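You operate a simulated robot arm through the tools that you are given. There is no shell and no other tool. Be economical: measure what you need, move in short steps, check, and stop when the job is done.

The job below is to be done with a simulated robot arm. You get a single attempt, and the scene is never put back.

## Task
Take the short red tube and put it on top of the red filter cartridge. Take the felt pad and put it on top of the blue filter cartridge. Take the green paper tube and put it on the top of the white box by the aisle. Put the short blue tube on the grey-top table away on the top of the low brown box left of the aisle. Take the large wax ring from the grey-top table and put it on the top of the grey table. Fetch the blue cone tube and stand it on the top of the brown-taped white box. Turn the tension knob 28 to 2. Put the long orange tube on the right end of the wooden bench away on the top of the green stand. Fetch the red cone tube and stand it on the top of the tall steel table. Take the red brush on the right end of the wooden bench and put it away on the left half of the wooden bench. Fetch the clear bag and stand it on the top of the low brown box left of the aisle. Do these in any order. Set down upright: short red tube, felt pad, short blue tube, blue cone tube, long orange tube, red cone tube, clear bag.

Only the result counts: the job must be done as asked and must still hold three seconds after the hand-in. Knocking over, shifting, dropping, spilling or breaking anything else fails it.

## Robot
A 6-joint arm with a two-finger parallel gripper on a trunk, on a base that drives. Base frame: it is fixed to the floor where the robot stands at the start and does not move with it; the origin is under the middle of the robot, x ahead of it, y to its left, z up; the surface under the hand at the start is at about z = 850. Units: mm, degrees, N and s.
With the tool pointing down near the work surface it reaches from about 260 to 680 mm from the robot's upright axis, wherever it stands. Its first joint turns from -166.0 to 166.0 degrees. Places, roughly: blue cone tube (7x7x18 cm) [3200, 3700, 900]; blue filter cartridge (6x6x13 cm) [500, 200, 900]; clear bag (14x14x26 cm) [-6200, 1800, 1000]; felt pad (5x4x5 cm) [1000, -100, 900]; green paper tube (10x3x4 cm) [1200, 100, 900]; large wax ring (5x5x3 cm) [1400, 200, 900]; left half of the wooden bench [-6300, 800, 900]; long orange tube (7x7x21 cm) [-6100, 2400, 1000]; red brush (12x5x6 cm) [-6400, 1900, 900]; red cone tube (7x7x18 cm) [-6600, 2400, 1000]; red filter cartridge (6x6x13 cm) [2900, 100, 900]; short blue tube (5x5x9 cm) [1200, 200, 900]; short red tube (5x5x9 cm) [500, 100, 900]; tension knob 28 [-2900, 6700, 600]; top of the brown-taped white box [-700, 2400, 500]; top of the green stand [-3100, 4100, 800]; top of the grey table [-500, -3000, 800]; top of the low brown box left of the aisle [-3400, 700, 400]; top of the tall steel table [-6300, -1800, 900]; top of the white box by the aisle [-1500, 2300, 400]. Payload 1.57 kg.
Tool frame: the origin (TCP) lies between the finger pads and is the grasp point; the fingertips stand 30 mm ahead of it; z points along the fingers, y is the line along which they close. The gripper opens to 110 mm. The fingers are 24 mm wide and 12 mm thick; the gripper's body (48 by 112 mm) begins 78 mm behind the TCP.
Orientation is that of the tool frame in the base frame, as a unit quaternion [x, y, z, w]. With the fingers straight down and closing along the base's y, the tool's x points along the base's -x, its y along +y and its z along -z.

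## Interface
- The arm moves only by the tool arm_command. Its argument "series" is a list of rows, each a list of 3 entries, a list of its own where there are three numbers: the shift along the tool's x, y, z in mm, then the turn, a rotation vector about the tool's x, y, z in degrees, then the gripper command, from -1 (fully open) to 1 (shut), values between in proportion. In form: [[[x, y, z], [rx, ry, rz], fingers], ...]. A call has 1 to 10 rows; each row shifts and turns the commanded pose from where the row before left it, along the tool's axes as they then stand. Rows are played at 5 a second. More than 50 mm and 8.6 degrees between two rows, or a gripper value outside its range, and nothing of the call is played. Where a pose cannot be reached the arm comes as near as it can. A force on the tool above 40 N (or 10 N above the force at the start of the call, whichever is more), or a blocked arm, ends the call early, and 0.2 s more pass. The fingers move at their own pace (about 108 mm/s each) and stop on an object; they squeeze with about 43 N. The grip force told is the motor's: it shows also when the fingers shut on nothing. Time passes only in rows, and 0.2 s behind the last, so rows that do not move let the fingers close. The reply holds the time, the measured pose of the TCP, the force on the tool along the base axes, the opening and the grip force, in the units named above and with some noise, with the torque about the TCP (base axes, N m) and any sound that the robot's microphone picked up.
- Cameras (640 x 400 px; columns grow to the right, rows downward): "scene" is now at [58.3, 147.8, 1683.5]; the picture's right is [0.08, -1.00, 0.00], its down [-0.72, -0.06, -0.69] and it looks along [0.69, 0.06, -0.73] (base axes); focal length 262 px, centre (320, 200). "wrist" rides on the gripper at [70, 16, -141] in the tool frame; the picture's right is [-0.23, 0.97, 0.00], its down [-0.86, -0.20, -0.48] and it looks along [-0.47, -0.11, 0.88] (tool axes); focal length 222 px, centre (320, 200). There is no depth. A picture from a camera that has moved, and an enlarged one, comes with that camera's place and axes in the base frame and with its lens.
- camera(camera): a new picture of that camera. It takes no simulated time.
- move_column(by): slides the trunk up (or, below 0, down) by that many mm; the arm and the scene camera ride with it, the base frame stays. It gives what a move gives, with no picture.
- steer(legs): drives the robot by 1 to 6 legs, each [ahead, left, turn to the left] in mm, mm and degrees, along the robot's own axes; the way and the turn of a leg run together, so that a leg with both is an arc; at most 1500 mm and 180 degrees a leg. The arm and the cameras ride along, it lands a little off, and it stops where it bumps. It gives what a move gives.
- head_to(pan, tilt): turns the head with the scene camera to pan (to the left, within 120 degrees either way) and tilt (down, from -29 to 69), counted from straight ahead of the robot. It gives what a move gives.
- zoom(camera, box): a new picture of the part [left, top, right, bottom] of that camera's present view, enlarged. It takes no simulated time.
- hand_in(): hands the job in; it is judged then, once.

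Work in short steps. Places have to be worked out from the pictures, the camera data and where the tool is seen: move nearer, look again, correct. Check each grasp and each placing, and mend what went wrong. You have 535 turns and 306 pictures in all, those below and enlarged ones among them. Open the gripper and draw the arm clear of the work before you hand the job in, unless the task says otherwise; then end with one line.

The tools are called after "Request:" as name(argument=value, ...) on one line, values as JSON. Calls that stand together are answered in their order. arm_command: Moves the arm, as the interface text tells. Its arguments: {"type":"object","properties":{"series":{"type":"array","items":{"type":"array"}}},"required":["series"]} The other tools are called the same way: move_column (by) slides the trunk up or down; steer (legs) drives the base; head_to (pan, tilt) turns the head that bears the scene camera; camera (camera) takes a picture; zoom (camera, box) takes an enlarged picture of a part of a camera's view; hand_in () hands the job in.

At the start:

```text
time_s: 0.0
position: [451.9, 126.1, 1149.5]
tcp_rot: [0.0, 1.0, 0.0, 0.0]
wrist_force: [-0.2, 0.1, 0.3]
wrist_torque: [0.0, -0.04, 0.0]
gripper_width: 110.1
grasp_force: 0.1
trunk travel left (down, up): [-275.0, 315.0]
robot x, y, heading: [2.8, -1.7, 0.3]
head pan, tilt: [4.9, 46.5]
```

scene: 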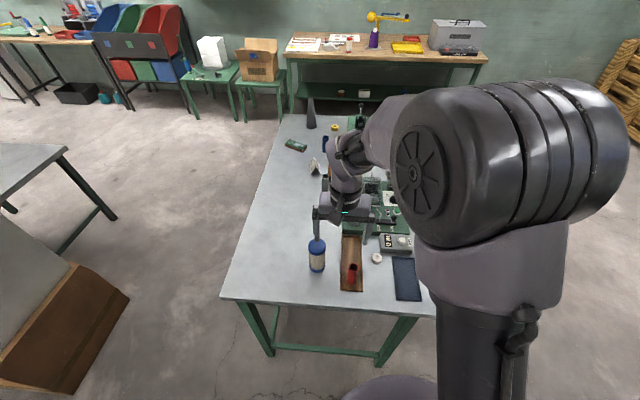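
wrist: 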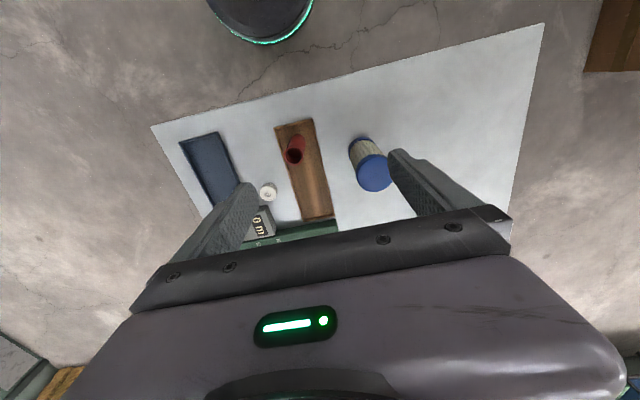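

I begin by looking closely at the table before me: the short red tube in the wooden tray and the blue cartridge beside it.

Request:
zoom(camera="scene", box=[220, 80, 440, 310])

Request:
zoom(camera="wrist", box=[150, 100, 450, 260])

```text
1.74 times, centred on (330, 195) of scene
camera zoom: at [58.3, 147.8, 1683.5], right [0.08, -1.0, 0.0], down [-0.72, -0.06, -0.69], along [0.69, 0.06, -0.73], focal length 455 px, centre (303, 209)
```

zoom: 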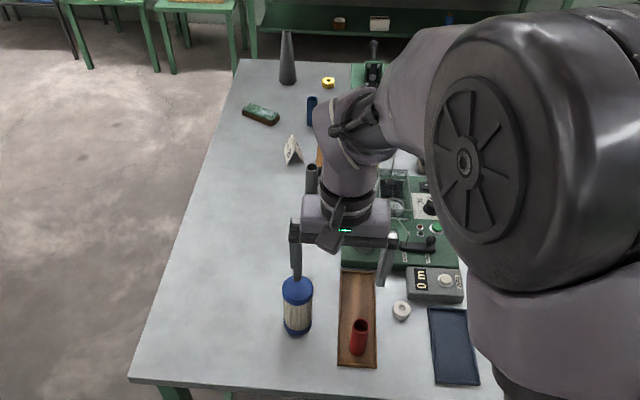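

```text
2.13 times, centred on (300, 180) of wrist
camera zoom: at [382.7, 143.1, 1289.2], right [0.23, 0.97, 0.0], down [0.86, -0.2, 0.48], along [0.47, -0.11, -0.88], focal length 474 px, centre (363, 243)
```

zoom: 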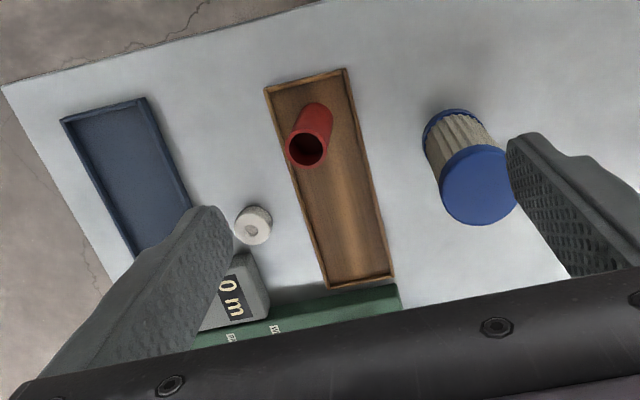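

The red tube stands upright in the tray at about (480, 79), the blue cartridge at about (521, 194). I go above the tube and look again.

Request:
arm_command(series=[[[-14, -24, 28], [0, 0, 0], -1], [[-14, -23, 28], [0, 0, 0], -1], [[0, 0, 42], [0, 0, 0], -1], [[0, 0, 40], [0, 0, 0], -1], [[0, 0, 0], [0, 0, 0], -1]])

Request:
camera(camera="wrist")

```text
time_s: 1.2
position: [480.5, 79.8, 1011.1]
tcp_rot: [0.0, 1.0, 0.001, 0.0]
wrist_force: [-0.6, 0.1, 0.3]
wrist_torque: [-0.02, 0.03, 0.02]
gripper_width: 110.0
grasp_force: 0.0
trunk travel left (down, up): [-275.0, 315.0]
robot x, y, heading: [2.0, -0.2, 0.1]
head pan, tilt: [4.9, 46.5]
```

```text
301 pictures are left
camera wrist: at [410.4, 96.0, 1152.7], right [0.23, 0.97, 0.0], down [0.85, -0.2, 0.48], along [0.47, -0.11, -0.88], focal length 222 px, centre (320, 200)
```

wrist: 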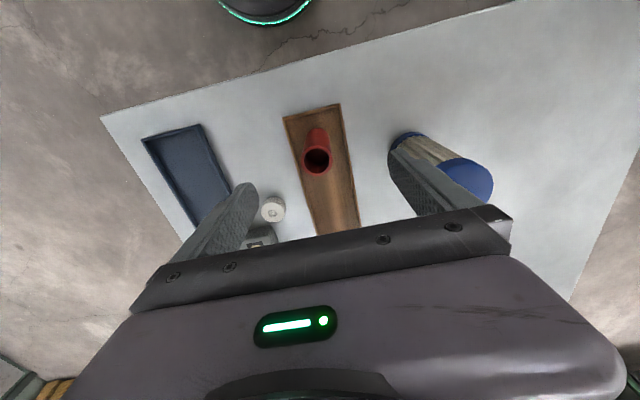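

The tube's centre comes out at about (478, 77), top near z 938. I go down over it and close.

Request:
arm_command(series=[[[2, -2, 35], [0, 0, 0], -1], [[0, 0, 35], [0, 0, 0], -1], [[0, 0, 28], [0, 0, 0], -1], [[0, 0, 0], [0, 0, 0], -1]])

Request:
camera(camera="wrist")

```text
time_s: 2.2
position: [476.4, 76.3, 911.8]
tcp_rot: [0.0, 1.0, 0.0, 0.0]
wrist_force: [-0.4, 1.5, 0.2]
wrist_torque: [-0.01, 0.0, 0.02]
gripper_width: 109.9
grasp_force: 0.1
trunk travel left (down, up): [-275.0, 315.0]
robot x, y, heading: [2.0, -3.1, 0.0]
head pan, tilt: [4.9, 46.5]
```

```text
300 pictures are left
camera wrist: at [407.9, 93.6, 1053.1], right [0.23, 0.97, 0.0], down [0.85, -0.2, 0.48], along [0.47, -0.11, -0.88], focal length 222 px, centre (320, 200)
```

wrist: 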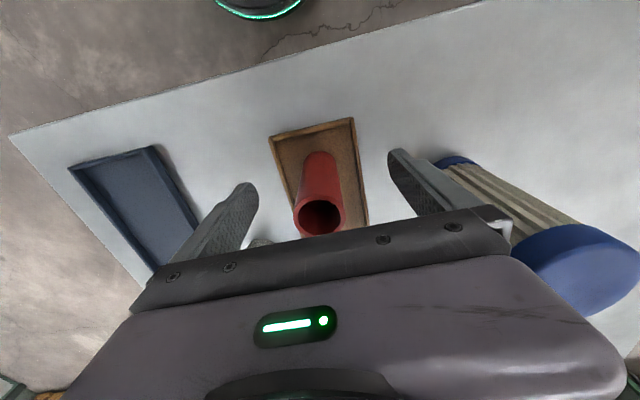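

The tube lies midway between the fingers; I close and lift.

Request:
arm_command(series=[[[0, 0, 0], [0, 0, 0], 0.4], [[0, 0, 0], [0, 0, 0], 1], [[0, 0, 0], [0, 0, 0], 1], [[0, 0, 0], [0, 0, 0], 1], [[0, 0, -40], [0, 0, 0], 1], [[0, 0, -45], [0, 0, 0], 1], [[0, 0, -45], [0, 0, 0], 1], [[0, 0, -45], [0, 0, 0], 1]])

Request:
camera(camera="wrist")

Request:
head_to(pan=0, tilt=20)

Request:
camera(camera="scene")

```text
time_s: 4.0
position: [478.4, 75.5, 1086.9]
tcp_rot: [-0.001, 1.0, 0.0, 0.0]
wrist_force: [-0.1, -0.1, 0.0]
wrist_torque: [-0.02, -0.03, -0.03]
gripper_width: 30.3
grasp_force: 39.3
trunk travel left (down, up): [-275.0, 315.0]
robot x, y, heading: [2.7, 0.5, -0.2]
head pan, tilt: [4.9, 46.5]
```

```text
299 pictures are left
camera wrist: at [407.7, 92.3, 1228.7], right [0.23, 0.97, 0.0], down [0.86, -0.2, 0.48], along [0.47, -0.11, -0.88], focal length 222 px, centre (320, 200)
```

wrist: 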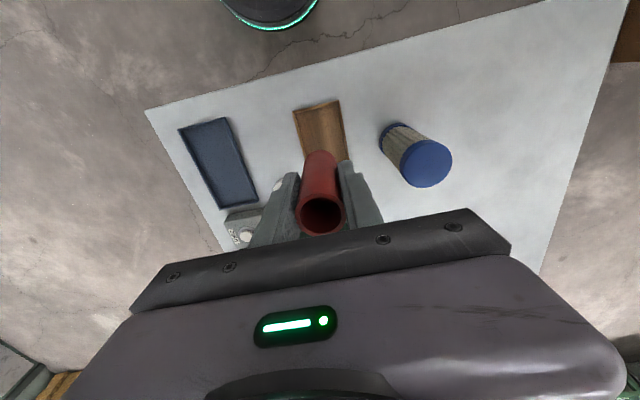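

```text
time_s: 4.9
position: [478.6, 76.0, 1086.2]
tcp_rot: [0.0, 1.0, 0.0, 0.0]
wrist_force: [0.6, 0.4, -0.2]
wrist_torque: [-0.01, 0.02, -0.01]
gripper_width: 30.1
grasp_force: 39.6
trunk travel left (down, up): [-275.0, 315.0]
robot x, y, heading: [0.8, 0.9, -0.1]
head pan, tilt: [0.0, 20.0]
```

```text
298 pictures are left
camera scene: at [71.7, 141.0, 1724.3], right [0.0, -1.0, 0.0], down [-0.34, 0.0, -0.94], along [0.94, 0.0, -0.34], focal length 262 px, centre (320, 200)
```

scene: 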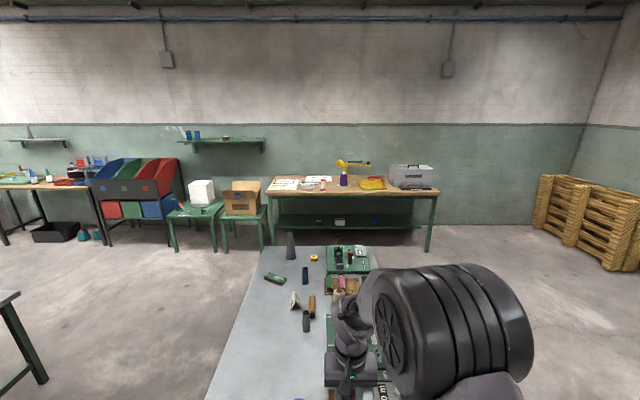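

Holding the tube (30 mm wide). The far bench front edge is near x 2640; I zoom on it to find the red filter cartridge.

Request:
zoom(camera="scene", box=[250, 140, 450, 265])

Request:
zoom(camera="scene", box=[230, 240, 390, 340])

```text
3.20 times, centred on (350, 202) of scene
camera zoom: at [71.7, 141.0, 1724.3], right [0.0, -1.0, 0.0], down [-0.34, 0.0, -0.94], along [0.94, 0.0, -0.34], focal length 837 px, centre (224, 192)
```

zoom: 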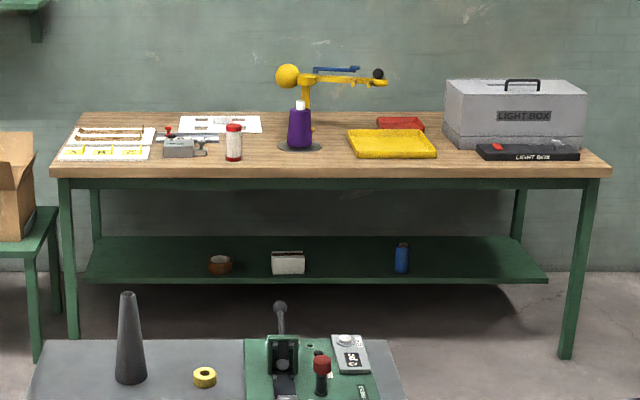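

```text
4.00 times, centred on (310, 290) of scene
camera zoom: at [71.7, 141.0, 1724.3], right [0.0, -1.0, 0.0], down [-0.34, 0.0, -0.94], along [0.94, 0.0, -0.34], focal length 1047 px, centre (360, -160)
```

zoom: 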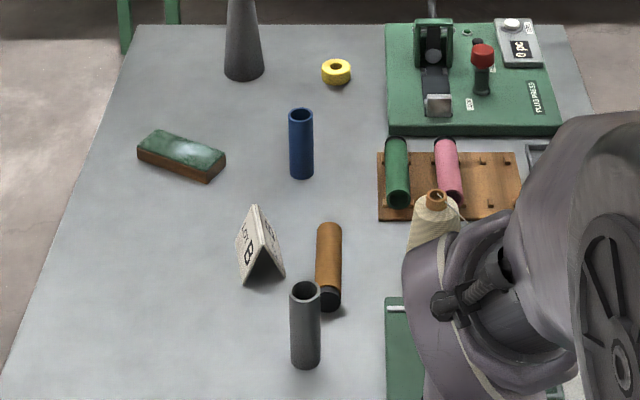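

I raise the tube and look to the left for the driving lane.

Request:
arm_command(series=[[[0, 0, -45], [0, 0, 0], 1], [[0, 0, -45], [0, 0, 0], 1], [[0, 0, -20], [0, 0, 0], 1]])

Request:
head_to(pan=80, tilt=30)

Request:
camera(camera="scene")

```text
time_s: 5.7
position: [478.9, 75.5, 1197.0]
tcp_rot: [0.001, 1.0, -0.001, 0.0]
wrist_force: [0.8, 0.7, 0.0]
wrist_torque: [-0.02, 0.0, 0.03]
gripper_width: 30.3
grasp_force: 39.6
trunk travel left (down, up): [-275.0, 315.0]
robot x, y, heading: [3.3, -1.7, 0.1]
head pan, tilt: [0.0, 20.0]
```

```text
time_s: 7.2
position: [479.7, 75.6, 1196.1]
tcp_rot: [0.0, 1.0, 0.0, 0.0]
wrist_force: [-0.5, 0.3, 0.6]
wrist_torque: [0.04, 0.05, -0.03]
gripper_width: 30.6
grasp_force: 39.5
trunk travel left (down, up): [-275.0, 315.0]
robot x, y, heading: [-1.4, -0.8, 0.1]
head pan, tilt: [80.0, 30.0]
```

```text
295 pictures are left
camera scene: at [-5.7, 230.1, 1708.3], right [0.98, -0.17, 0.0], down [-0.09, -0.49, -0.87], along [0.15, 0.85, -0.5], focal length 262 px, centre (320, 200)
```

scene: 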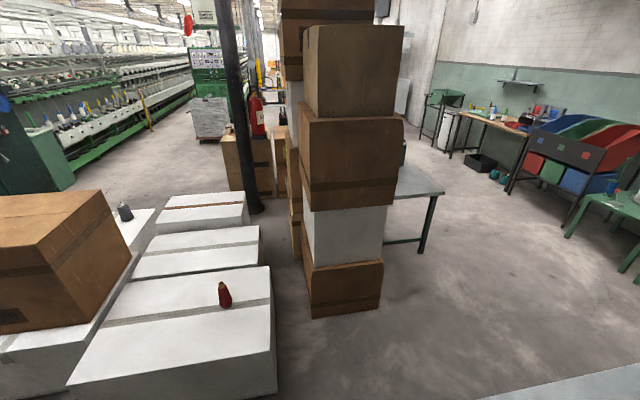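

The lane between the table and the box stack is about 900 mm wide (y 510–1440). I slip around the table's corner, past the white box corner, and on along y ≈ 950.

Request:
steer(legs=[[0, 637, 0], [300, 310, 0], [1500, 0, 0], [500, 0, 0]])

Request:
head_to(pan=-30, tilt=40)

Request:
camera(camera="scene")

```text
time_s: 22.7
position: [2805.8, 1026.1, 1197.2]
tcp_rot: [0.003, 1.0, 0.0, 0.0]
wrist_force: [0.6, 0.4, 0.1]
wrist_torque: [0.03, 0.01, -0.03]
gripper_width: 29.8
grasp_force: 39.0
trunk travel left (down, up): [-275.0, 315.0]
robot x, y, heading: [2326.4, 951.7, -0.1]
head pan, tilt: [80.0, 30.0]
```

```text
time_s: 24.6
position: [2804.3, 1026.6, 1197.1]
tcp_rot: [0.002, 1.0, 0.0, 0.0]
wrist_force: [0.7, 0.2, 0.3]
wrist_torque: [0.02, 0.0, 0.01]
gripper_width: 30.1
grasp_force: 39.1
trunk travel left (down, up): [-275.0, 315.0]
robot x, y, heading: [2326.1, 950.0, -0.0]
head pan, tilt: [-30.0, 40.0]
```

```text
294 pictures are left
camera scene: at [2378.2, 1051.3, 1693.0], right [-0.5, -0.86, 0.0], down [-0.56, 0.32, -0.77], along [0.66, -0.39, -0.64], focal length 262 px, centre (320, 200)
```

scene: 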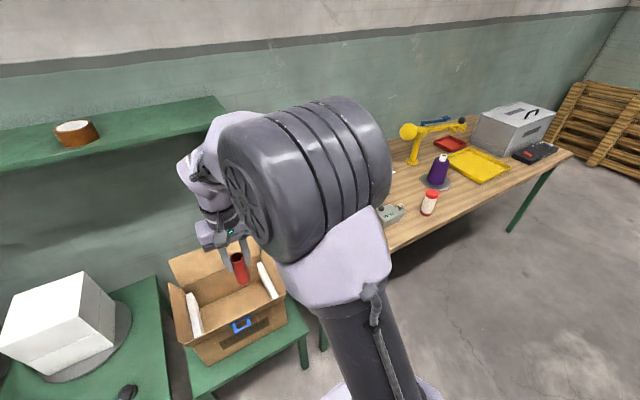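

Robot is at (2326, 950). I slide right along the bench to y ≈ 90 and look with both cameras.

Request:
steer(legs=[[0, -860, 0]])

Request:
head_to(pan=20, tilt=50)

Request:
camera(camera="scene")

Request:
camera(camera="wrist")

```text
time_s: 29.1
position: [2796.6, 166.7, 1196.0]
tcp_rot: [0.009, 1.0, 0.0, 0.001]
wrist_force: [0.6, -0.1, -0.3]
wrist_torque: [0.01, 0.0, -0.05]
gripper_width: 30.3
grasp_force: 39.3
trunk travel left (down, up): [-275.0, 315.0]
robot x, y, heading: [2321.9, 100.0, -1.0]
head pan, tilt: [-30.0, 40.0]
```

```text
time_s: 30.3
position: [2796.8, 167.2, 1197.2]
tcp_rot: [0.008, 1.0, 0.0, 0.0]
wrist_force: [-0.9, -0.9, -0.9]
wrist_torque: [-0.01, 0.02, 0.04]
gripper_width: 30.0
grasp_force: 39.5
trunk travel left (down, up): [-275.0, 315.0]
robot x, y, heading: [2315.9, 100.9, -1.0]
head pan, tilt: [20.0, 50.0]
```

```text
293 pictures are left
camera scene: at [2369.9, 265.4, 1678.8], right [0.33, -0.95, 0.0], down [-0.72, -0.25, -0.64], along [0.61, 0.21, -0.77], focal length 262 px, centre (320, 200)
```

scene: 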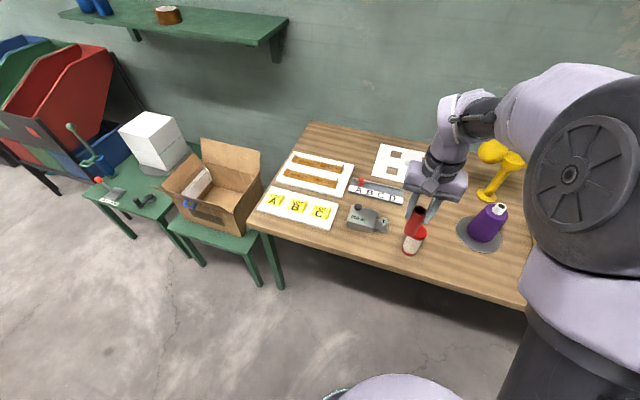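

```text
292 pictures are left
camera wrist: at [2726.7, 184.4, 1338.1], right [0.24, 0.97, 0.0], down [0.85, -0.21, 0.48], along [0.46, -0.12, -0.88], focal length 222 px, centre (320, 200)
```

wrist: 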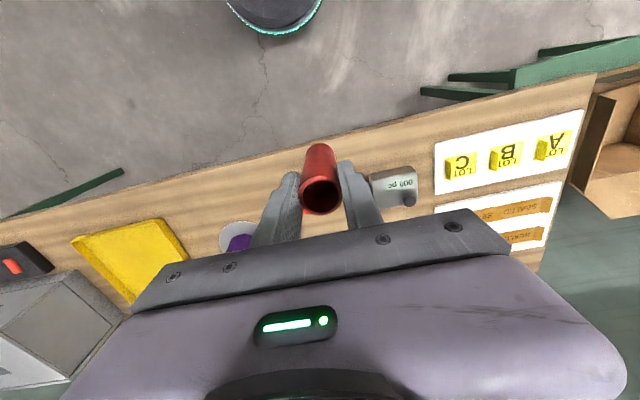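

The cartridge is near (2904, 122) with its top at about 977, hidden from the wrist by the tube. I move aside to see it directly.

Request:
arm_command(series=[[[0, 45, 0], [0, 0, 0], 1], [[-20, 40, 0], [0, 0, 0], 1], [[0, 0, 0], [0, 0, 0], 1]])

Request:
zoom(camera="wrist", box=[160, 100, 420, 262])

Request:
zoom(camera="scene", box=[330, 170, 490, 270])

```text
time_s: 31.1
position: [2817.8, 249.7, 1197.5]
tcp_rot: [0.009, 1.0, 0.0, 0.0]
wrist_force: [0.2, 0.3, -0.2]
wrist_torque: [0.0, -0.01, -0.02]
gripper_width: 29.8
grasp_force: 39.2
trunk travel left (down, up): [-275.0, 315.0]
robot x, y, heading: [2316.9, 98.5, -0.9]
head pan, tilt: [20.0, 50.0]
```

```text
2.46 times, centred on (290, 181) of wrist
camera zoom: at [2747.8, 267.5, 1339.5], right [0.24, 0.97, 0.0], down [0.85, -0.21, 0.48], along [0.46, -0.12, -0.88], focal length 547 px, centre (394, 247)
```

zoom: 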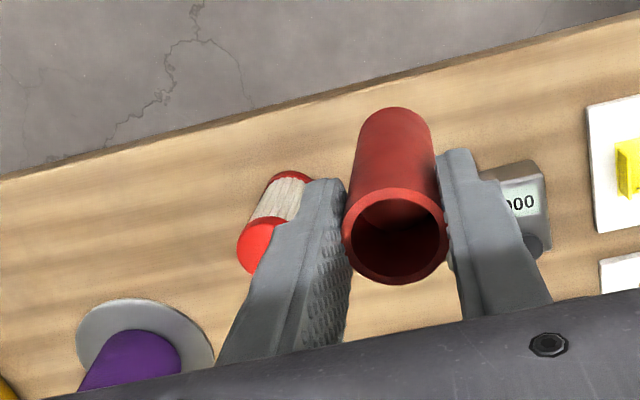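

```text
4.00 times, centred on (410, 220) of scene
camera zoom: at [2369.1, 265.0, 1678.9], right [0.33, -0.95, 0.0], down [-0.72, -0.25, -0.64], along [0.61, 0.21, -0.77], focal length 1047 px, centre (-40, 120)
```

zoom: 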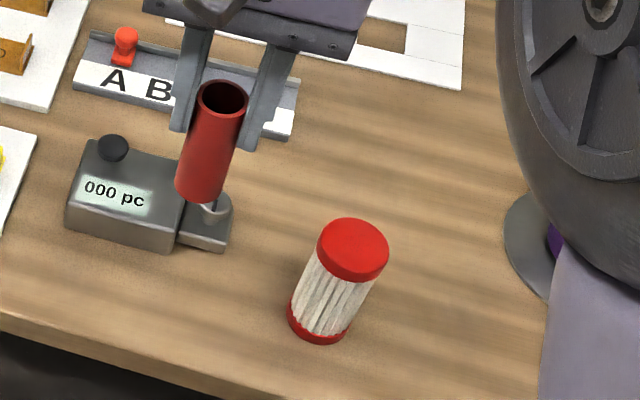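

The readings show the tube slid down ~30 mm in the grip during the drive (its top is now level with the TCP, bottom ≈ TCP−88). The cartridge sits at about (2907, 120), top ≈ 977. I move over it at a safe height and compare.

Request:
arm_command(series=[[[-23, -32, 0], [0, 0, 0], 1], [[-23, -32, 0], [0, 0, 0], 1], [[-23, -32, 0], [0, 0, 0], 1], [[-22, -32, 0], [0, 0, 0], 1], [[0, 0, 45], [0, 0, 0], 1], [[0, 0, 40], [0, 0, 0], 1], [[0, 0, 0], [0, 0, 0], 1]])

Request:
zoom(camera="scene", box=[330, 170, 490, 270])

Request:
zoom(camera="wrist", box=[220, 100, 420, 225])

```text
time_s: 32.7
position: [2906.0, 123.7, 1112.2]
tcp_rot: [0.008, 1.0, 0.0, 0.001]
wrist_force: [0.5, -1.8, 0.0]
wrist_torque: [-0.02, 0.03, -0.02]
gripper_width: 29.9
grasp_force: 39.2
trunk travel left (down, up): [-275.0, 315.0]
robot x, y, heading: [2320.4, 99.6, -1.0]
head pan, tilt: [20.0, 50.0]
```

```text
4.00 times, centred on (410, 220) of scene
camera zoom: at [2369.5, 265.5, 1678.8], right [0.33, -0.95, 0.0], down [-0.72, -0.25, -0.64], along [0.61, 0.21, -0.77], focal length 1047 px, centre (-40, 120)
```

zoom: 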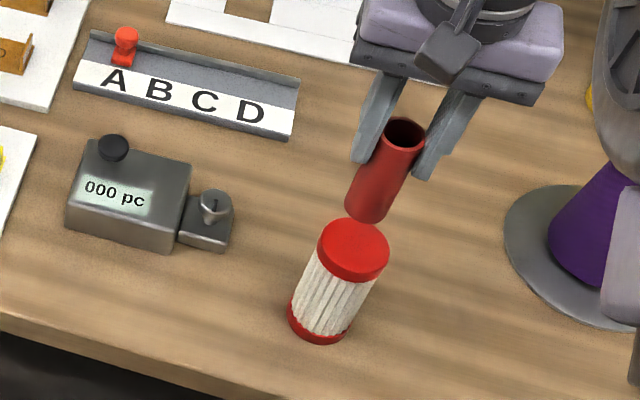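

```text
3.20 times, centred on (320, 162) of wrist
camera zoom: at [2836.5, 141.3, 1253.4], right [0.24, 0.97, 0.0], down [0.85, -0.21, 0.48], along [0.46, -0.12, -0.88], focal length 711 px, centre (320, 320)
```

zoom: 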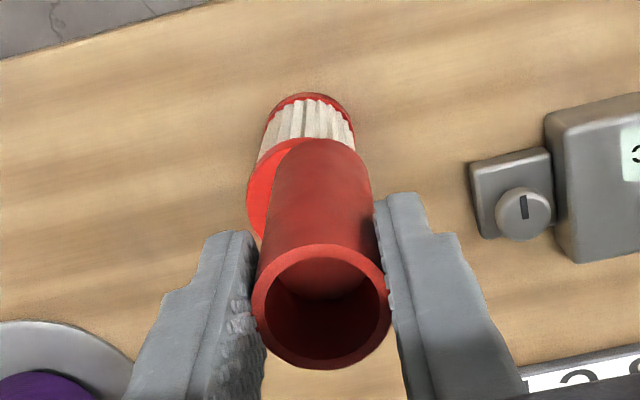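

Combining both views, the bench top is actually at z ≈ 801 and the cartridge at (2938, 109) with top ≈ 933. I shift accordingly, descend to just above, and recheck.

Request:
arm_command(series=[[[-32, -14, 0], [0, 0, 0], 1], [[0, 0, 35], [0, 0, 0], 1], [[0, 0, 35], [0, 0, 0], 1], [[0, 0, 0], [0, 0, 0], 1]])

Request:
zoom(camera="scene", box=[330, 170, 490, 270])

Request:
zoom(camera="wrist", box=[220, 100, 420, 225])

```text
time_s: 33.7
position: [2935.4, 108.0, 1041.4]
tcp_rot: [0.009, 1.0, 0.0, -0.001]
wrist_force: [-0.5, -0.7, 0.4]
wrist_torque: [0.0, -0.01, -0.01]
gripper_width: 29.7
grasp_force: 39.8
trunk travel left (down, up): [-275.0, 315.0]
robot x, y, heading: [2313.9, 97.6, -0.9]
head pan, tilt: [20.0, 50.0]
```

```text
4.00 times, centred on (410, 220) of scene
camera zoom: at [2369.4, 265.5, 1678.8], right [0.33, -0.95, 0.0], down [-0.72, -0.25, -0.64], along [0.61, 0.21, -0.77], focal length 1047 px, centre (-40, 120)
```

zoom: 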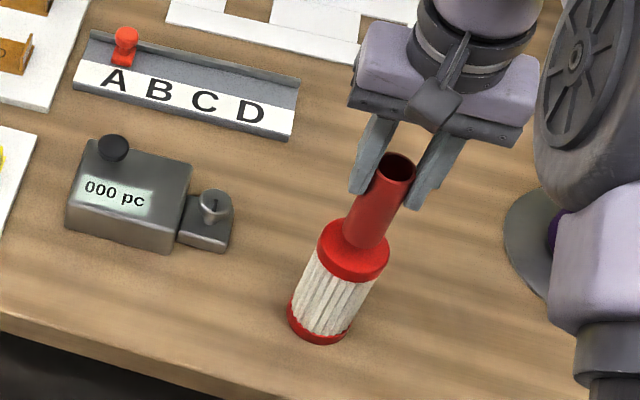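

```text
3.20 times, centred on (320, 162) of wrist
camera zoom: at [2866.9, 126.3, 1182.5], right [0.24, 0.97, 0.0], down [0.85, -0.21, 0.48], along [0.46, -0.12, -0.88], focal length 711 px, centre (320, 320)
```

zoom: 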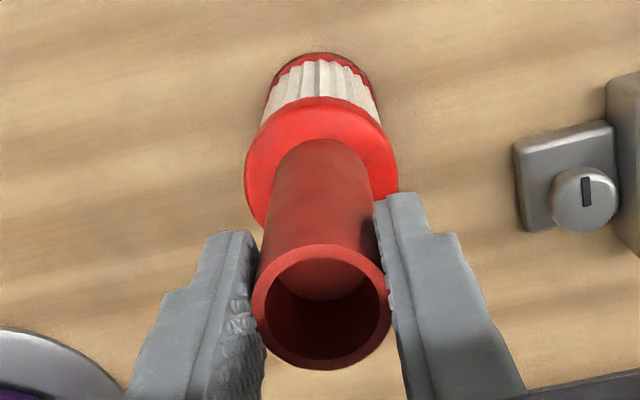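

Well aligned in both views. I lower in small steps until contact.

Request:
arm_command(series=[[[0, 2, 8], [0, 0, 0], 1], [[0, 0, 5], [0, 0, 0], 1], [[0, 0, 4], [0, 0, 0], 1], [[0, 0, 3], [0, 0, 0], 1], [[0, 0, 0], [0, 0, 0], 1]])

Request:
zoom(camera="scene", box=[380, 190, 460, 240])

```text
time_s: 34.9
position: [2936.9, 109.5, 1022.6]
tcp_rot: [0.009, 1.0, 0.0, 0.0]
wrist_force: [0.3, -0.1, -0.4]
wrist_torque: [0.01, -0.01, -0.01]
gripper_width: 30.0
grasp_force: 39.5
trunk travel left (down, up): [-275.0, 315.0]
robot x, y, heading: [2316.8, 104.6, -1.1]
head pan, tilt: [20.0, 50.0]
```

```text
8.00 times, centred on (420, 215) of scene
camera zoom: at [2369.9, 265.4, 1678.8], right [0.33, -0.95, 0.0], down [-0.72, -0.25, -0.64], along [0.61, 0.21, -0.77], focal length 2094 px, centre (-480, 80)
```

zoom: 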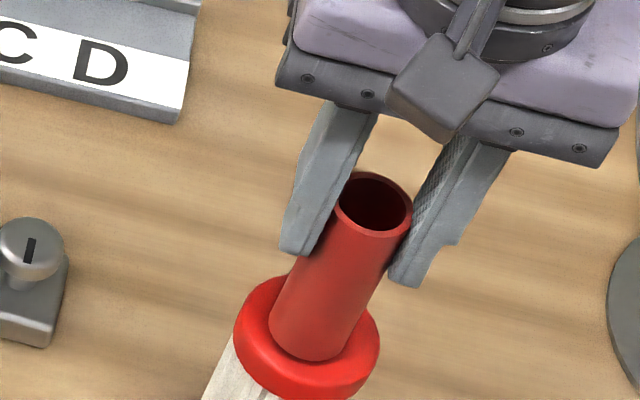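

No contact yet; centred. I continue down in 2 mm steps.

Request:
arm_command(series=[[[0, 0, 2], [0, 0, 0], 1], [[0, 0, 2], [0, 0, 0], 1], [[0, 0, 2], [0, 0, 0], 1], [[0, 0, 2], [0, 0, 0], 1], [[0, 0, 0], [0, 0, 0], 1]])

Request:
zoom(camera="scene", box=[380, 190, 460, 240])

```text
time_s: 36.1
position: [2937.3, 109.5, 1015.3]
tcp_rot: [0.008, 1.0, 0.0, 0.004]
wrist_force: [-0.2, 0.9, 26.0]
wrist_torque: [-0.15, 0.06, 0.02]
gripper_width: 29.8
grasp_force: 39.7
trunk travel left (down, up): [-275.0, 315.0]
robot x, y, heading: [2313.7, 97.3, -1.2]
head pan, tilt: [20.0, 50.0]
```

```text
8.00 times, centred on (420, 215) of scene
camera zoom: at [2366.9, 265.4, 1679.1], right [0.33, -0.95, 0.0], down [-0.72, -0.25, -0.64], along [0.61, 0.21, -0.76], focal length 2094 px, centre (-480, 80)
```

zoom: 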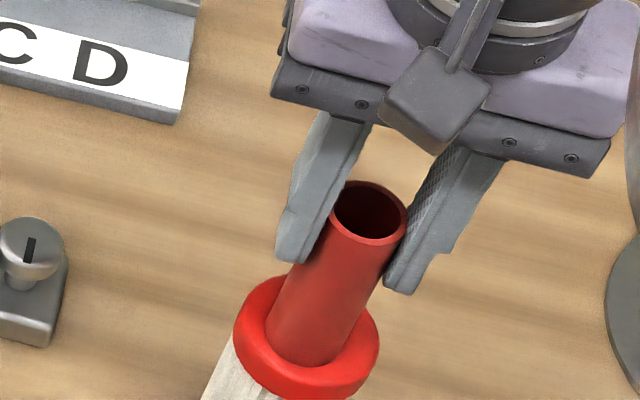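

Contact (26 N). I ease up 2 mm, open gently, and withdraw.

Request:
arm_command(series=[[[0, 0, -2], [0, 0, 0], 1], [[0, 0, 0], [0, 0, 0], 0.35], [[0, 0, 0], [0, 0, 0], 0.2], [[0, 0, 0], [0, 0, 0], -0.1], [[0, 0, -20], [0, 0, 0], -0.1], [[0, 0, -45], [0, 0, 0], -0.1], [[0, 0, -45], [0, 0, 0], -0.1], [[0, 0, -45], [0, 0, 0], -0.1]])

Request:
zoom(camera="scene", box=[330, 170, 490, 270])

```text
time_s: 37.9
position: [2936.8, 110.5, 1173.4]
tcp_rot: [0.009, 1.0, 0.0, 0.0]
wrist_force: [0.8, -0.4, 0.5]
wrist_torque: [0.02, -0.02, -0.02]
gripper_width: 60.4
grasp_force: 0.1
trunk travel left (down, up): [-275.0, 315.0]
robot x, y, heading: [2319.6, 98.5, -0.9]
head pan, tilt: [20.0, 50.0]
```

```text
4.00 times, centred on (410, 220) of scene
camera zoom: at [2369.3, 265.4, 1678.8], right [0.33, -0.95, 0.0], down [-0.72, -0.25, -0.64], along [0.61, 0.21, -0.77], focal length 1047 px, centre (-40, 120)
```

zoom: 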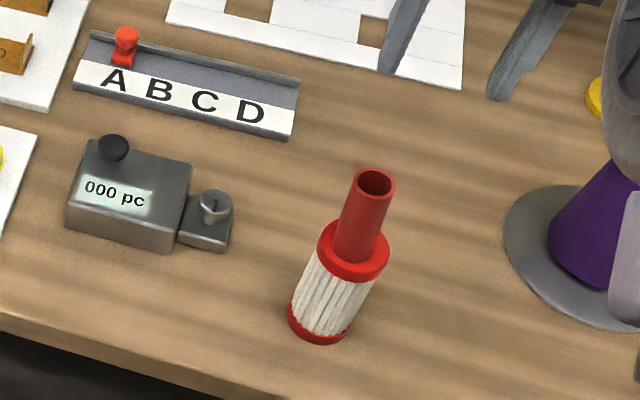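

The red tube stands on the red cartridge. Next the blue cone tube, as I am on this side: I draw the arm in and look left (+y).

Request:
arm_command(series=[[[0, 0, -45], [0, 0, 0], -1], [[45, 0, 0], [0, 0, 0], -1], [[45, 0, 0], [0, 0, 0], -1], [[45, 0, 0], [0, 0, 0], -1], [[45, 0, 0], [0, 0, 0], -1], [[30, 0, -30], [0, 0, 0], -1]])

Request:
steer(legs=[[-150, 850, 0]])

Request:
head_to(pan=65, tilt=22)

Request:
camera(camera="scene")

```text
time_s: 39.3
position: [2726.3, 112.6, 1246.0]
tcp_rot: [0.009, 1.0, 0.001, 0.0]
wrist_force: [-0.3, -0.8, 0.0]
wrist_torque: [0.04, -0.02, -0.03]
gripper_width: 109.7
grasp_force: 0.0
trunk travel left (down, up): [-275.0, 315.0]
robot x, y, heading: [2317.6, 99.5, -0.9]
head pan, tilt: [20.0, 50.0]
```

```text
time_s: 43.9
position: [2590.8, 970.5, 1245.3]
tcp_rot: [0.005, 1.0, 0.0, 0.0]
wrist_force: [0.1, -0.2, -0.1]
wrist_torque: [0.0, 0.04, -0.02]
gripper_width: 109.8
grasp_force: 0.1
trunk travel left (down, up): [-275.0, 315.0]
robot x, y, heading: [2180.2, 954.6, -0.5]
head pan, tilt: [20.0, 50.0]
```

```text
time_s: 45.0
position: [2591.3, 970.3, 1245.9]
tcp_rot: [0.005, 1.0, 0.0, 0.0]
wrist_force: [-0.4, -0.3, 0.7]
wrist_torque: [0.0, -0.01, 0.06]
gripper_width: 110.0
grasp_force: 0.0
trunk travel left (down, up): [-275.0, 315.0]
robot x, y, heading: [2176.6, 951.2, -0.5]
head pan, tilt: [65.0, 22.0]
```

```text
282 pictures are left
camera scene: at [2198.3, 1180.1, 1721.1], right [0.9, -0.43, 0.0], down [-0.16, -0.34, -0.93], along [0.4, 0.84, -0.38], focal length 262 px, centre (320, 200)
```

scene: 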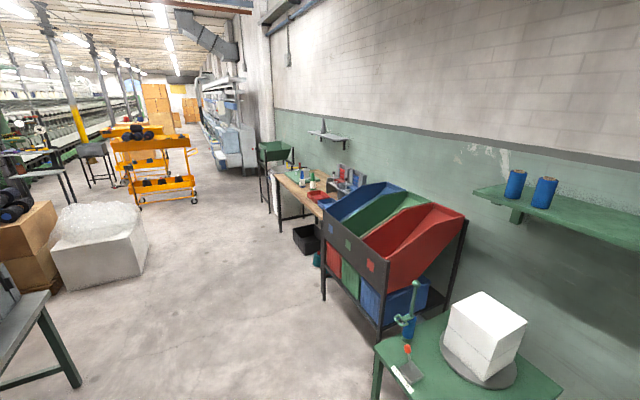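

Clear lane along x ≈ 2450; the bench with the blue cone has its front at x ≈ 3055 (y 2950–4150). I drive there.

Request:
steer(legs=[[280, 0, 0.5], [0, 1500, 0], [0, 1200, 0]])

Request:
head_to(pan=10, tilt=35)

Request:
camera(camera="scene")

```text
time_s: 59.8
position: [2862.9, 3696.3, 1247.3]
tcp_rot: [-0.007, 1.0, 0.0, 0.0]
wrist_force: [0.1, -0.1, 0.1]
wrist_torque: [-0.03, -0.01, 0.0]
gripper_width: 109.9
grasp_force: 0.1
trunk travel left (down, up): [-275.0, 315.0]
robot x, y, heading: [2452.5, 3670.1, 0.7]
head pan, tilt: [65.0, 22.0]
```

```text
time_s: 61.0
position: [2864.0, 3696.7, 1247.9]
tcp_rot: [-0.006, 1.0, 0.001, 0.0]
wrist_force: [0.2, 0.6, -0.7]
wrist_torque: [0.0, 0.02, 0.0]
gripper_width: 110.0
grasp_force: 0.1
trunk travel left (down, up): [-275.0, 315.0]
robot x, y, heading: [2452.4, 3671.1, 0.6]
head pan, tilt: [10.0, 35.0]
```

```text
281 pictures are left
camera scene: at [2515.4, 3827.8, 1700.5], right [0.19, -0.98, 0.0], down [-0.56, -0.11, -0.82], along [0.8, 0.15, -0.57], focal length 262 px, centre (320, 200)
```

scene: 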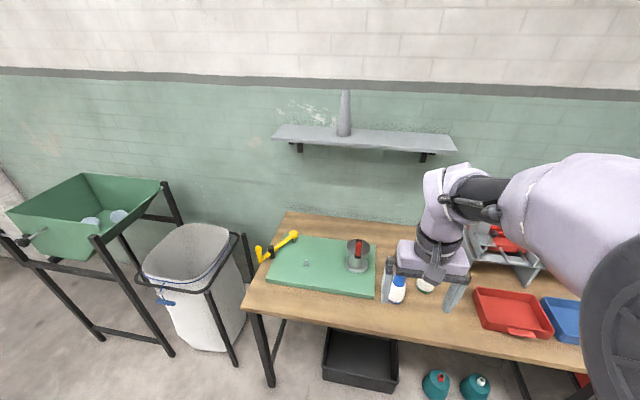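

The blue cone is not visible yet; probably behind the arm at the rack to the right. I look from another head angle.

Request:
head_to(pan=-25, tilt=40)

Request:
camera(camera="scene")

Request:
camera(camera="wrist")

```text
time_s: 62.0
position: [2863.8, 3696.0, 1247.2]
tcp_rot: [-0.006, 1.0, 0.0, 0.0]
wrist_force: [0.3, -0.2, -0.1]
wrist_torque: [0.0, -0.01, 0.01]
gripper_width: 110.1
grasp_force: 0.0
trunk travel left (down, up): [-275.0, 315.0]
robot x, y, heading: [2450.4, 3670.8, 0.5]
head pan, tilt: [-25.0, 40.0]
```

```text
280 pictures are left
camera scene: at [2506.4, 3776.5, 1693.0], right [-0.41, -0.91, 0.0], down [-0.59, 0.26, -0.77], along [0.7, -0.31, -0.64], focal length 262 px, centre (320, 200)
```

scene: 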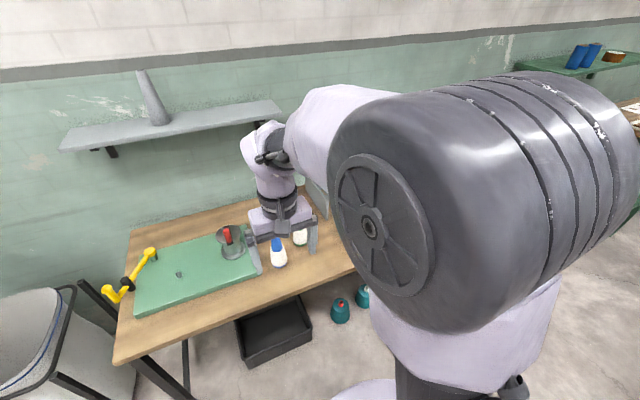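

```text
279 pictures are left
camera wrist: at [2793.6, 3712.2, 1387.8], right [0.21, 0.98, 0.0], down [0.86, -0.19, 0.48], along [0.47, -0.1, -0.88], focal length 222 px, centre (320, 200)
```

wrist: 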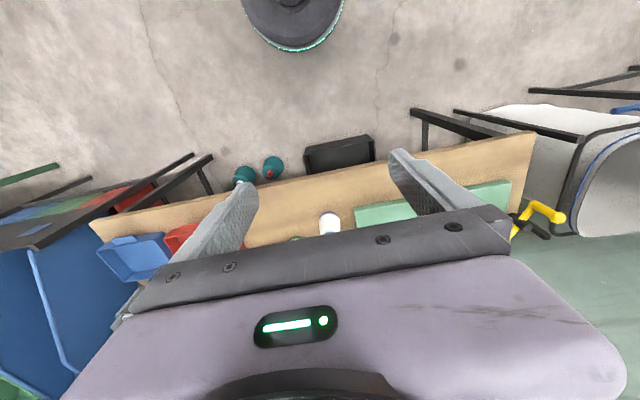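

I zoom on the white/blue conical object between the fingers in the scene view.

Request:
zoom(camera="scene", box=[210, 200, 370, 300])

```text
4.00 times, centred on (290, 250) of scene
camera zoom: at [2506.4, 3776.5, 1693.0], right [-0.41, -0.91, 0.0], down [-0.59, 0.26, -0.77], along [0.7, -0.31, -0.64], focal length 1047 px, centre (440, 0)
```

zoom: 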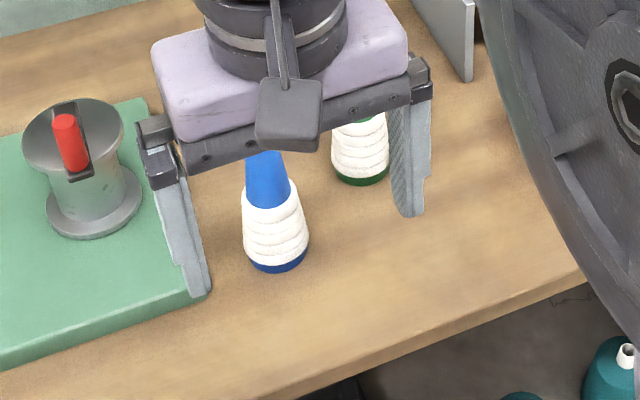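

The blue cone stands at about (3165, 3667), with a green one behind to the right. I drive 200 mm nearer and move the arm aside to view it clearly.

Request:
steer(legs=[[190, 0, 0]])

Request:
arm_command(series=[[[0, 45, 0], [0, 0, 0], -1], [[0, 45, 0], [0, 0, 0], -1], [[0, 45, 0], [0, 0, 0], -1], [[0, 0, 0], [0, 0, 0], -1]])

Request:
head_to(pan=0, tilt=45)

Request:
camera(camera="scene")

Request:
camera(camera="wrist")

```text
time_s: 63.6
position: [3054.2, 3695.8, 1246.0]
tcp_rot: [-0.002, 1.0, 0.0, 0.0]
wrist_force: [0.1, 0.1, -0.2]
wrist_torque: [0.01, -0.02, 0.02]
gripper_width: 110.0
grasp_force: 0.0
trunk travel left (down, up): [-275.0, 315.0]
robot x, y, heading: [2640.8, 3670.1, 0.0]
head pan, tilt: [-25.0, 40.0]
```

```text
time_s: 64.6
position: [3054.9, 3832.0, 1246.0]
tcp_rot: [-0.002, 1.0, 0.0, 0.001]
wrist_force: [0.2, 0.6, 0.9]
wrist_torque: [0.01, -0.02, 0.02]
gripper_width: 110.0
grasp_force: 0.1
trunk travel left (down, up): [-275.0, 315.0]
robot x, y, heading: [2642.3, 3673.4, 0.6]
head pan, tilt: [-25.0, 40.0]
```

```text
time_s: 65.5
position: [3054.2, 3831.6, 1245.7]
tcp_rot: [-0.002, 1.0, 0.0, 0.0]
wrist_force: [0.8, 0.5, 0.7]
wrist_torque: [-0.01, 0.01, -0.01]
gripper_width: 110.1
grasp_force: 0.1
trunk travel left (down, up): [-275.0, 315.0]
robot x, y, heading: [2640.0, 3672.1, 0.4]
head pan, tilt: [0.0, 45.0]
```

```text
277 pictures are left
camera scene: at [2701.3, 3813.8, 1685.7], right [0.01, -1.0, 0.0], down [-0.71, 0.0, -0.71], along [0.71, 0.0, -0.71], focal length 262 px, centre (320, 200)
```

scene: 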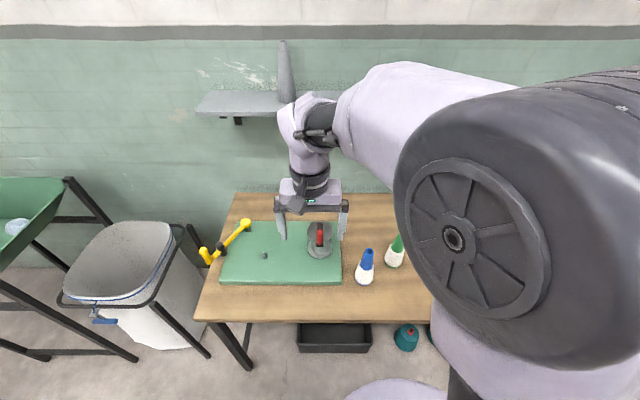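

```text
276 pictures are left
camera wrist: at [2984.1, 3848.1, 1386.8], right [0.22, 0.98, 0.0], down [0.86, -0.19, 0.48], along [0.47, -0.11, -0.88], focal length 222 px, centre (320, 200)
```

wrist: 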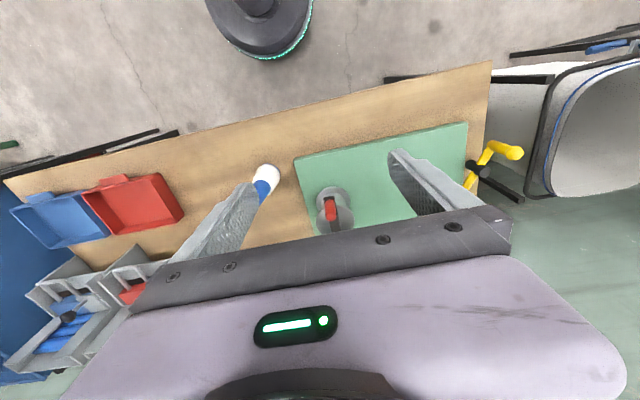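

I zoom both views to fix the cone's place.

Request:
zoom(camera="scene", box=[330, 225, 426, 285])

Request:
zoom(camera="wrist", box=[220, 140, 348, 220])

```text
6.67 times, centred on (378, 255) of scene
camera zoom: at [2701.3, 3813.8, 1685.7], right [0.01, -1.0, 0.0], down [-0.71, 0.0, -0.71], along [0.71, 0.0, -0.71], focal length 1745 px, centre (-67, -167)
```

zoom: 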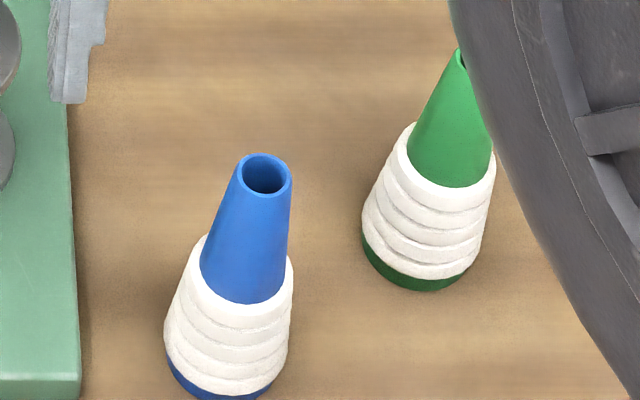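

```text
5.00 times, centred on (284, 180) of wrist
camera zoom: at [2984.1, 3848.1, 1386.8], right [0.22, 0.98, 0.0], down [0.86, -0.19, 0.48], along [0.47, -0.11, -0.88], focal length 1111 px, centre (500, 300)
```

zoom: 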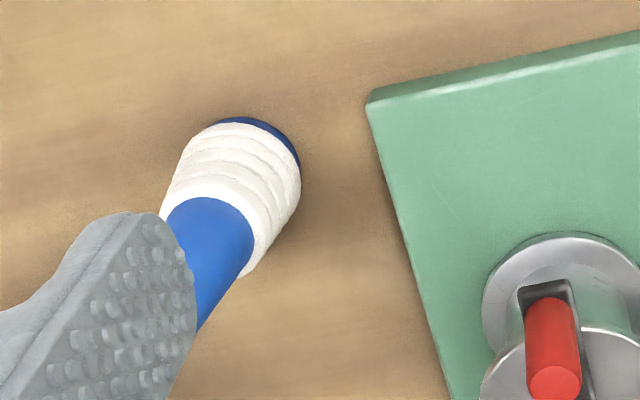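

Two views agree: cone axis at (3179, 3655), base z ≈ 800, top ≈ 980. I move above it and check centring.

Request:
arm_command(series=[[[-27, -40, 0], [0, 0, 0], -1], [[-27, -40, 0], [0, 0, 0], -1], [[-27, -40, 0], [0, 0, 0], -1], [[-27, -40, 0], [0, 0, 0], -1], [[-17, -17, 30], [0, 0, 0], -1], [[0, 0, 45], [0, 0, 0], -1], [[0, 0, 45], [0, 0, 0], -1], [[0, 0, 45], [0, 0, 0], -1], [[0, 0, 25], [0, 0, 0], -1], [[0, 0, 0], [0, 0, 0], -1]])

Request:
zoom(camera="wrist", box=[190, 100, 450, 262])

Request:
zoom(camera="scene", box=[298, 185, 458, 285])

```text
time_s: 67.7
position: [3178.9, 3654.5, 1056.9]
tcp_rot: [-0.003, 1.0, 0.0, 0.001]
wrist_force: [-0.4, -0.7, 0.0]
wrist_torque: [0.0, 0.02, -0.01]
gripper_width: 109.8
grasp_force: 0.1
trunk travel left (down, up): [-275.0, 315.0]
robot x, y, heading: [2640.7, 3675.0, 0.2]
head pan, tilt: [0.0, 45.0]
```

```text
2.46 times, centred on (320, 181) of wrist
camera zoom: at [3109.4, 3670.7, 1197.7], right [0.22, 0.98, 0.0], down [0.86, -0.19, 0.48], along [0.47, -0.11, -0.88], focal length 547 px, centre (320, 247)
```

zoom: 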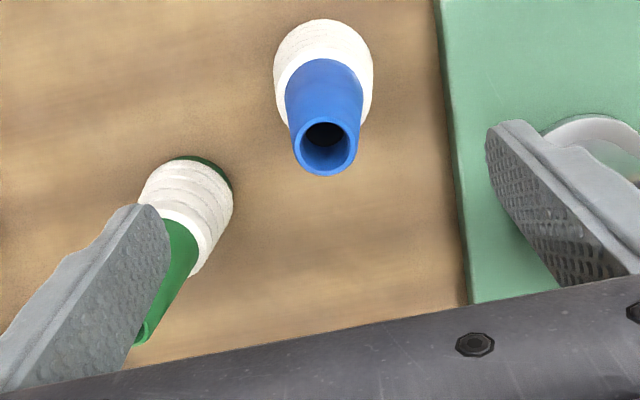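

```text
4.00 times, centred on (378, 235) of scene
camera zoom: at [2701.0, 3813.8, 1685.8], right [0.01, -1.0, 0.0], down [-0.71, 0.0, -0.71], along [0.71, 0.0, -0.71], focal length 1047 px, centre (88, 60)
```

zoom: 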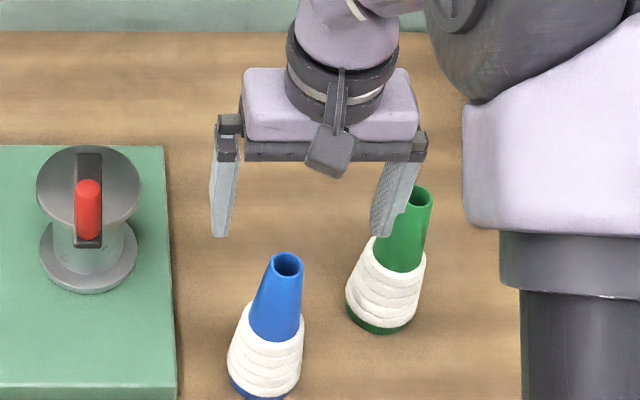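

Centred within 2 mm. I narrow the fingers to 80 mm (green cone nearby) and descend to TCP 905, then close.

Request:
arm_command(series=[[[0, 0, 0], [0, 0, 0], -0.45], [[-1, 1, 45], [0, 0, 0], -0.45], [[0, 0, 45], [0, 0, 0], -0.45], [[0, 0, 40], [0, 0, 0], -0.45], [[0, 0, 22], [0, 0, 0], -0.45], [[0, 0, 0], [0, 0, 0], 1], [[0, 0, 0], [0, 0, 0], 1], [[0, 0, 0], [0, 0, 0], 1]])

Request:
camera(camera="wrist")

```text
time_s: 69.5
position: [3182.0, 3656.8, 903.5]
tcp_rot: [-0.003, 1.0, 0.0, 0.0]
wrist_force: [-0.2, 0.2, 1.1]
wrist_torque: [-0.01, 0.03, 0.01]
gripper_width: 45.3
grasp_force: 42.9
trunk travel left (down, up): [-275.0, 315.0]
robot x, y, heading: [2638.0, 3673.2, 0.1]
head pan, tilt: [0.0, 45.0]
```

```text
271 pictures are left
camera wrist: at [3110.7, 3673.2, 1044.5], right [0.22, 0.98, 0.0], down [0.86, -0.19, 0.48], along [0.47, -0.11, -0.88], focal length 222 px, centre (320, 200)
```

wrist: 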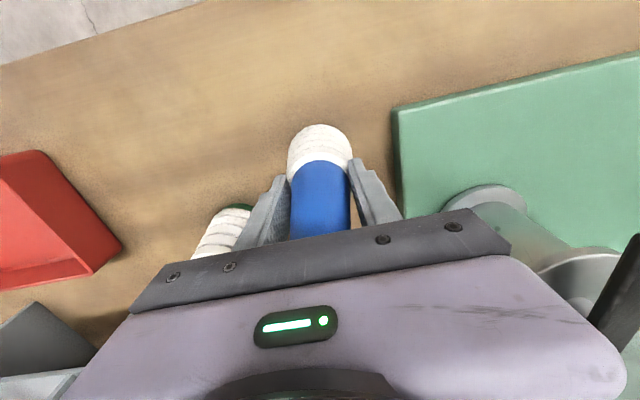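

Gripped at 45 mm. I lift straight up and check.

Request:
arm_command(series=[[[0, 0, -20], [0, 0, 0], 1], [[0, 0, -45], [0, 0, 0], 1], [[0, 0, -45], [0, 0, 0], 1], [[0, 0, -45], [0, 0, 0], 1], [[0, 0, -45], [0, 0, 0], 1], [[0, 0, -45], [0, 0, 0], 1], [[45, 0, 0], [0, 0, 0], 1], [[45, 0, 0], [0, 0, 0], 1], [[45, 0, 0], [0, 0, 0], 1], [[0, 0, 0], [0, 0, 0], 1]])

Request:
camera(camera="wrist")

Request:
head_to(pan=110, tilt=25)

Request:
camera(camera="scene")

```text
time_s: 71.7
position: [3046.3, 3652.9, 1150.4]
tcp_rot: [-0.003, 1.0, 0.0, 0.001]
wrist_force: [0.3, -0.2, -1.1]
wrist_torque: [-0.02, 0.02, 0.02]
gripper_width: 45.5
grasp_force: 42.9
trunk travel left (down, up): [-275.0, 315.0]
robot x, y, heading: [2645.9, 3671.5, 0.3]
head pan, tilt: [0.0, 45.0]
```

```text
270 pictures are left
camera wrist: at [2976.8, 3670.3, 1291.0], right [0.22, 0.98, 0.0], down [0.86, -0.19, 0.48], along [0.47, -0.11, -0.88], focal length 222 px, centre (320, 200)
```

wrist: 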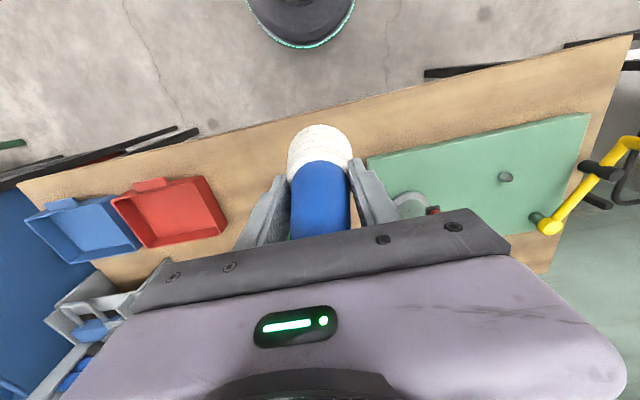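

```text
time_s: 73.6
position: [3047.1, 3654.5, 1149.6]
tcp_rot: [-0.003, 1.0, 0.0, -0.001]
wrist_force: [0.0, -0.5, 0.2]
wrist_torque: [0.0, -0.02, -0.04]
gripper_width: 45.3
grasp_force: 43.2
trunk travel left (down, up): [-275.0, 315.0]
robot x, y, heading: [2640.6, 3677.1, 0.2]
head pan, tilt: [110.0, 25.0]
```

```text
269 pictures are left
camera scene: at [2588.0, 3899.7, 1716.3], right [0.94, 0.35, 0.0], down [0.15, -0.4, -0.91], along [-0.31, 0.85, -0.42], focal length 262 px, centre (320, 200)
```

scene: 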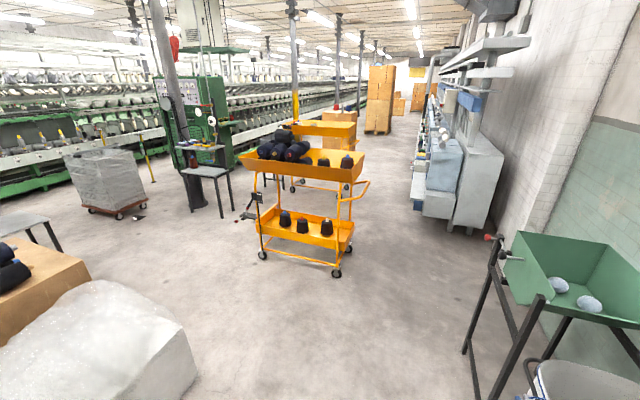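

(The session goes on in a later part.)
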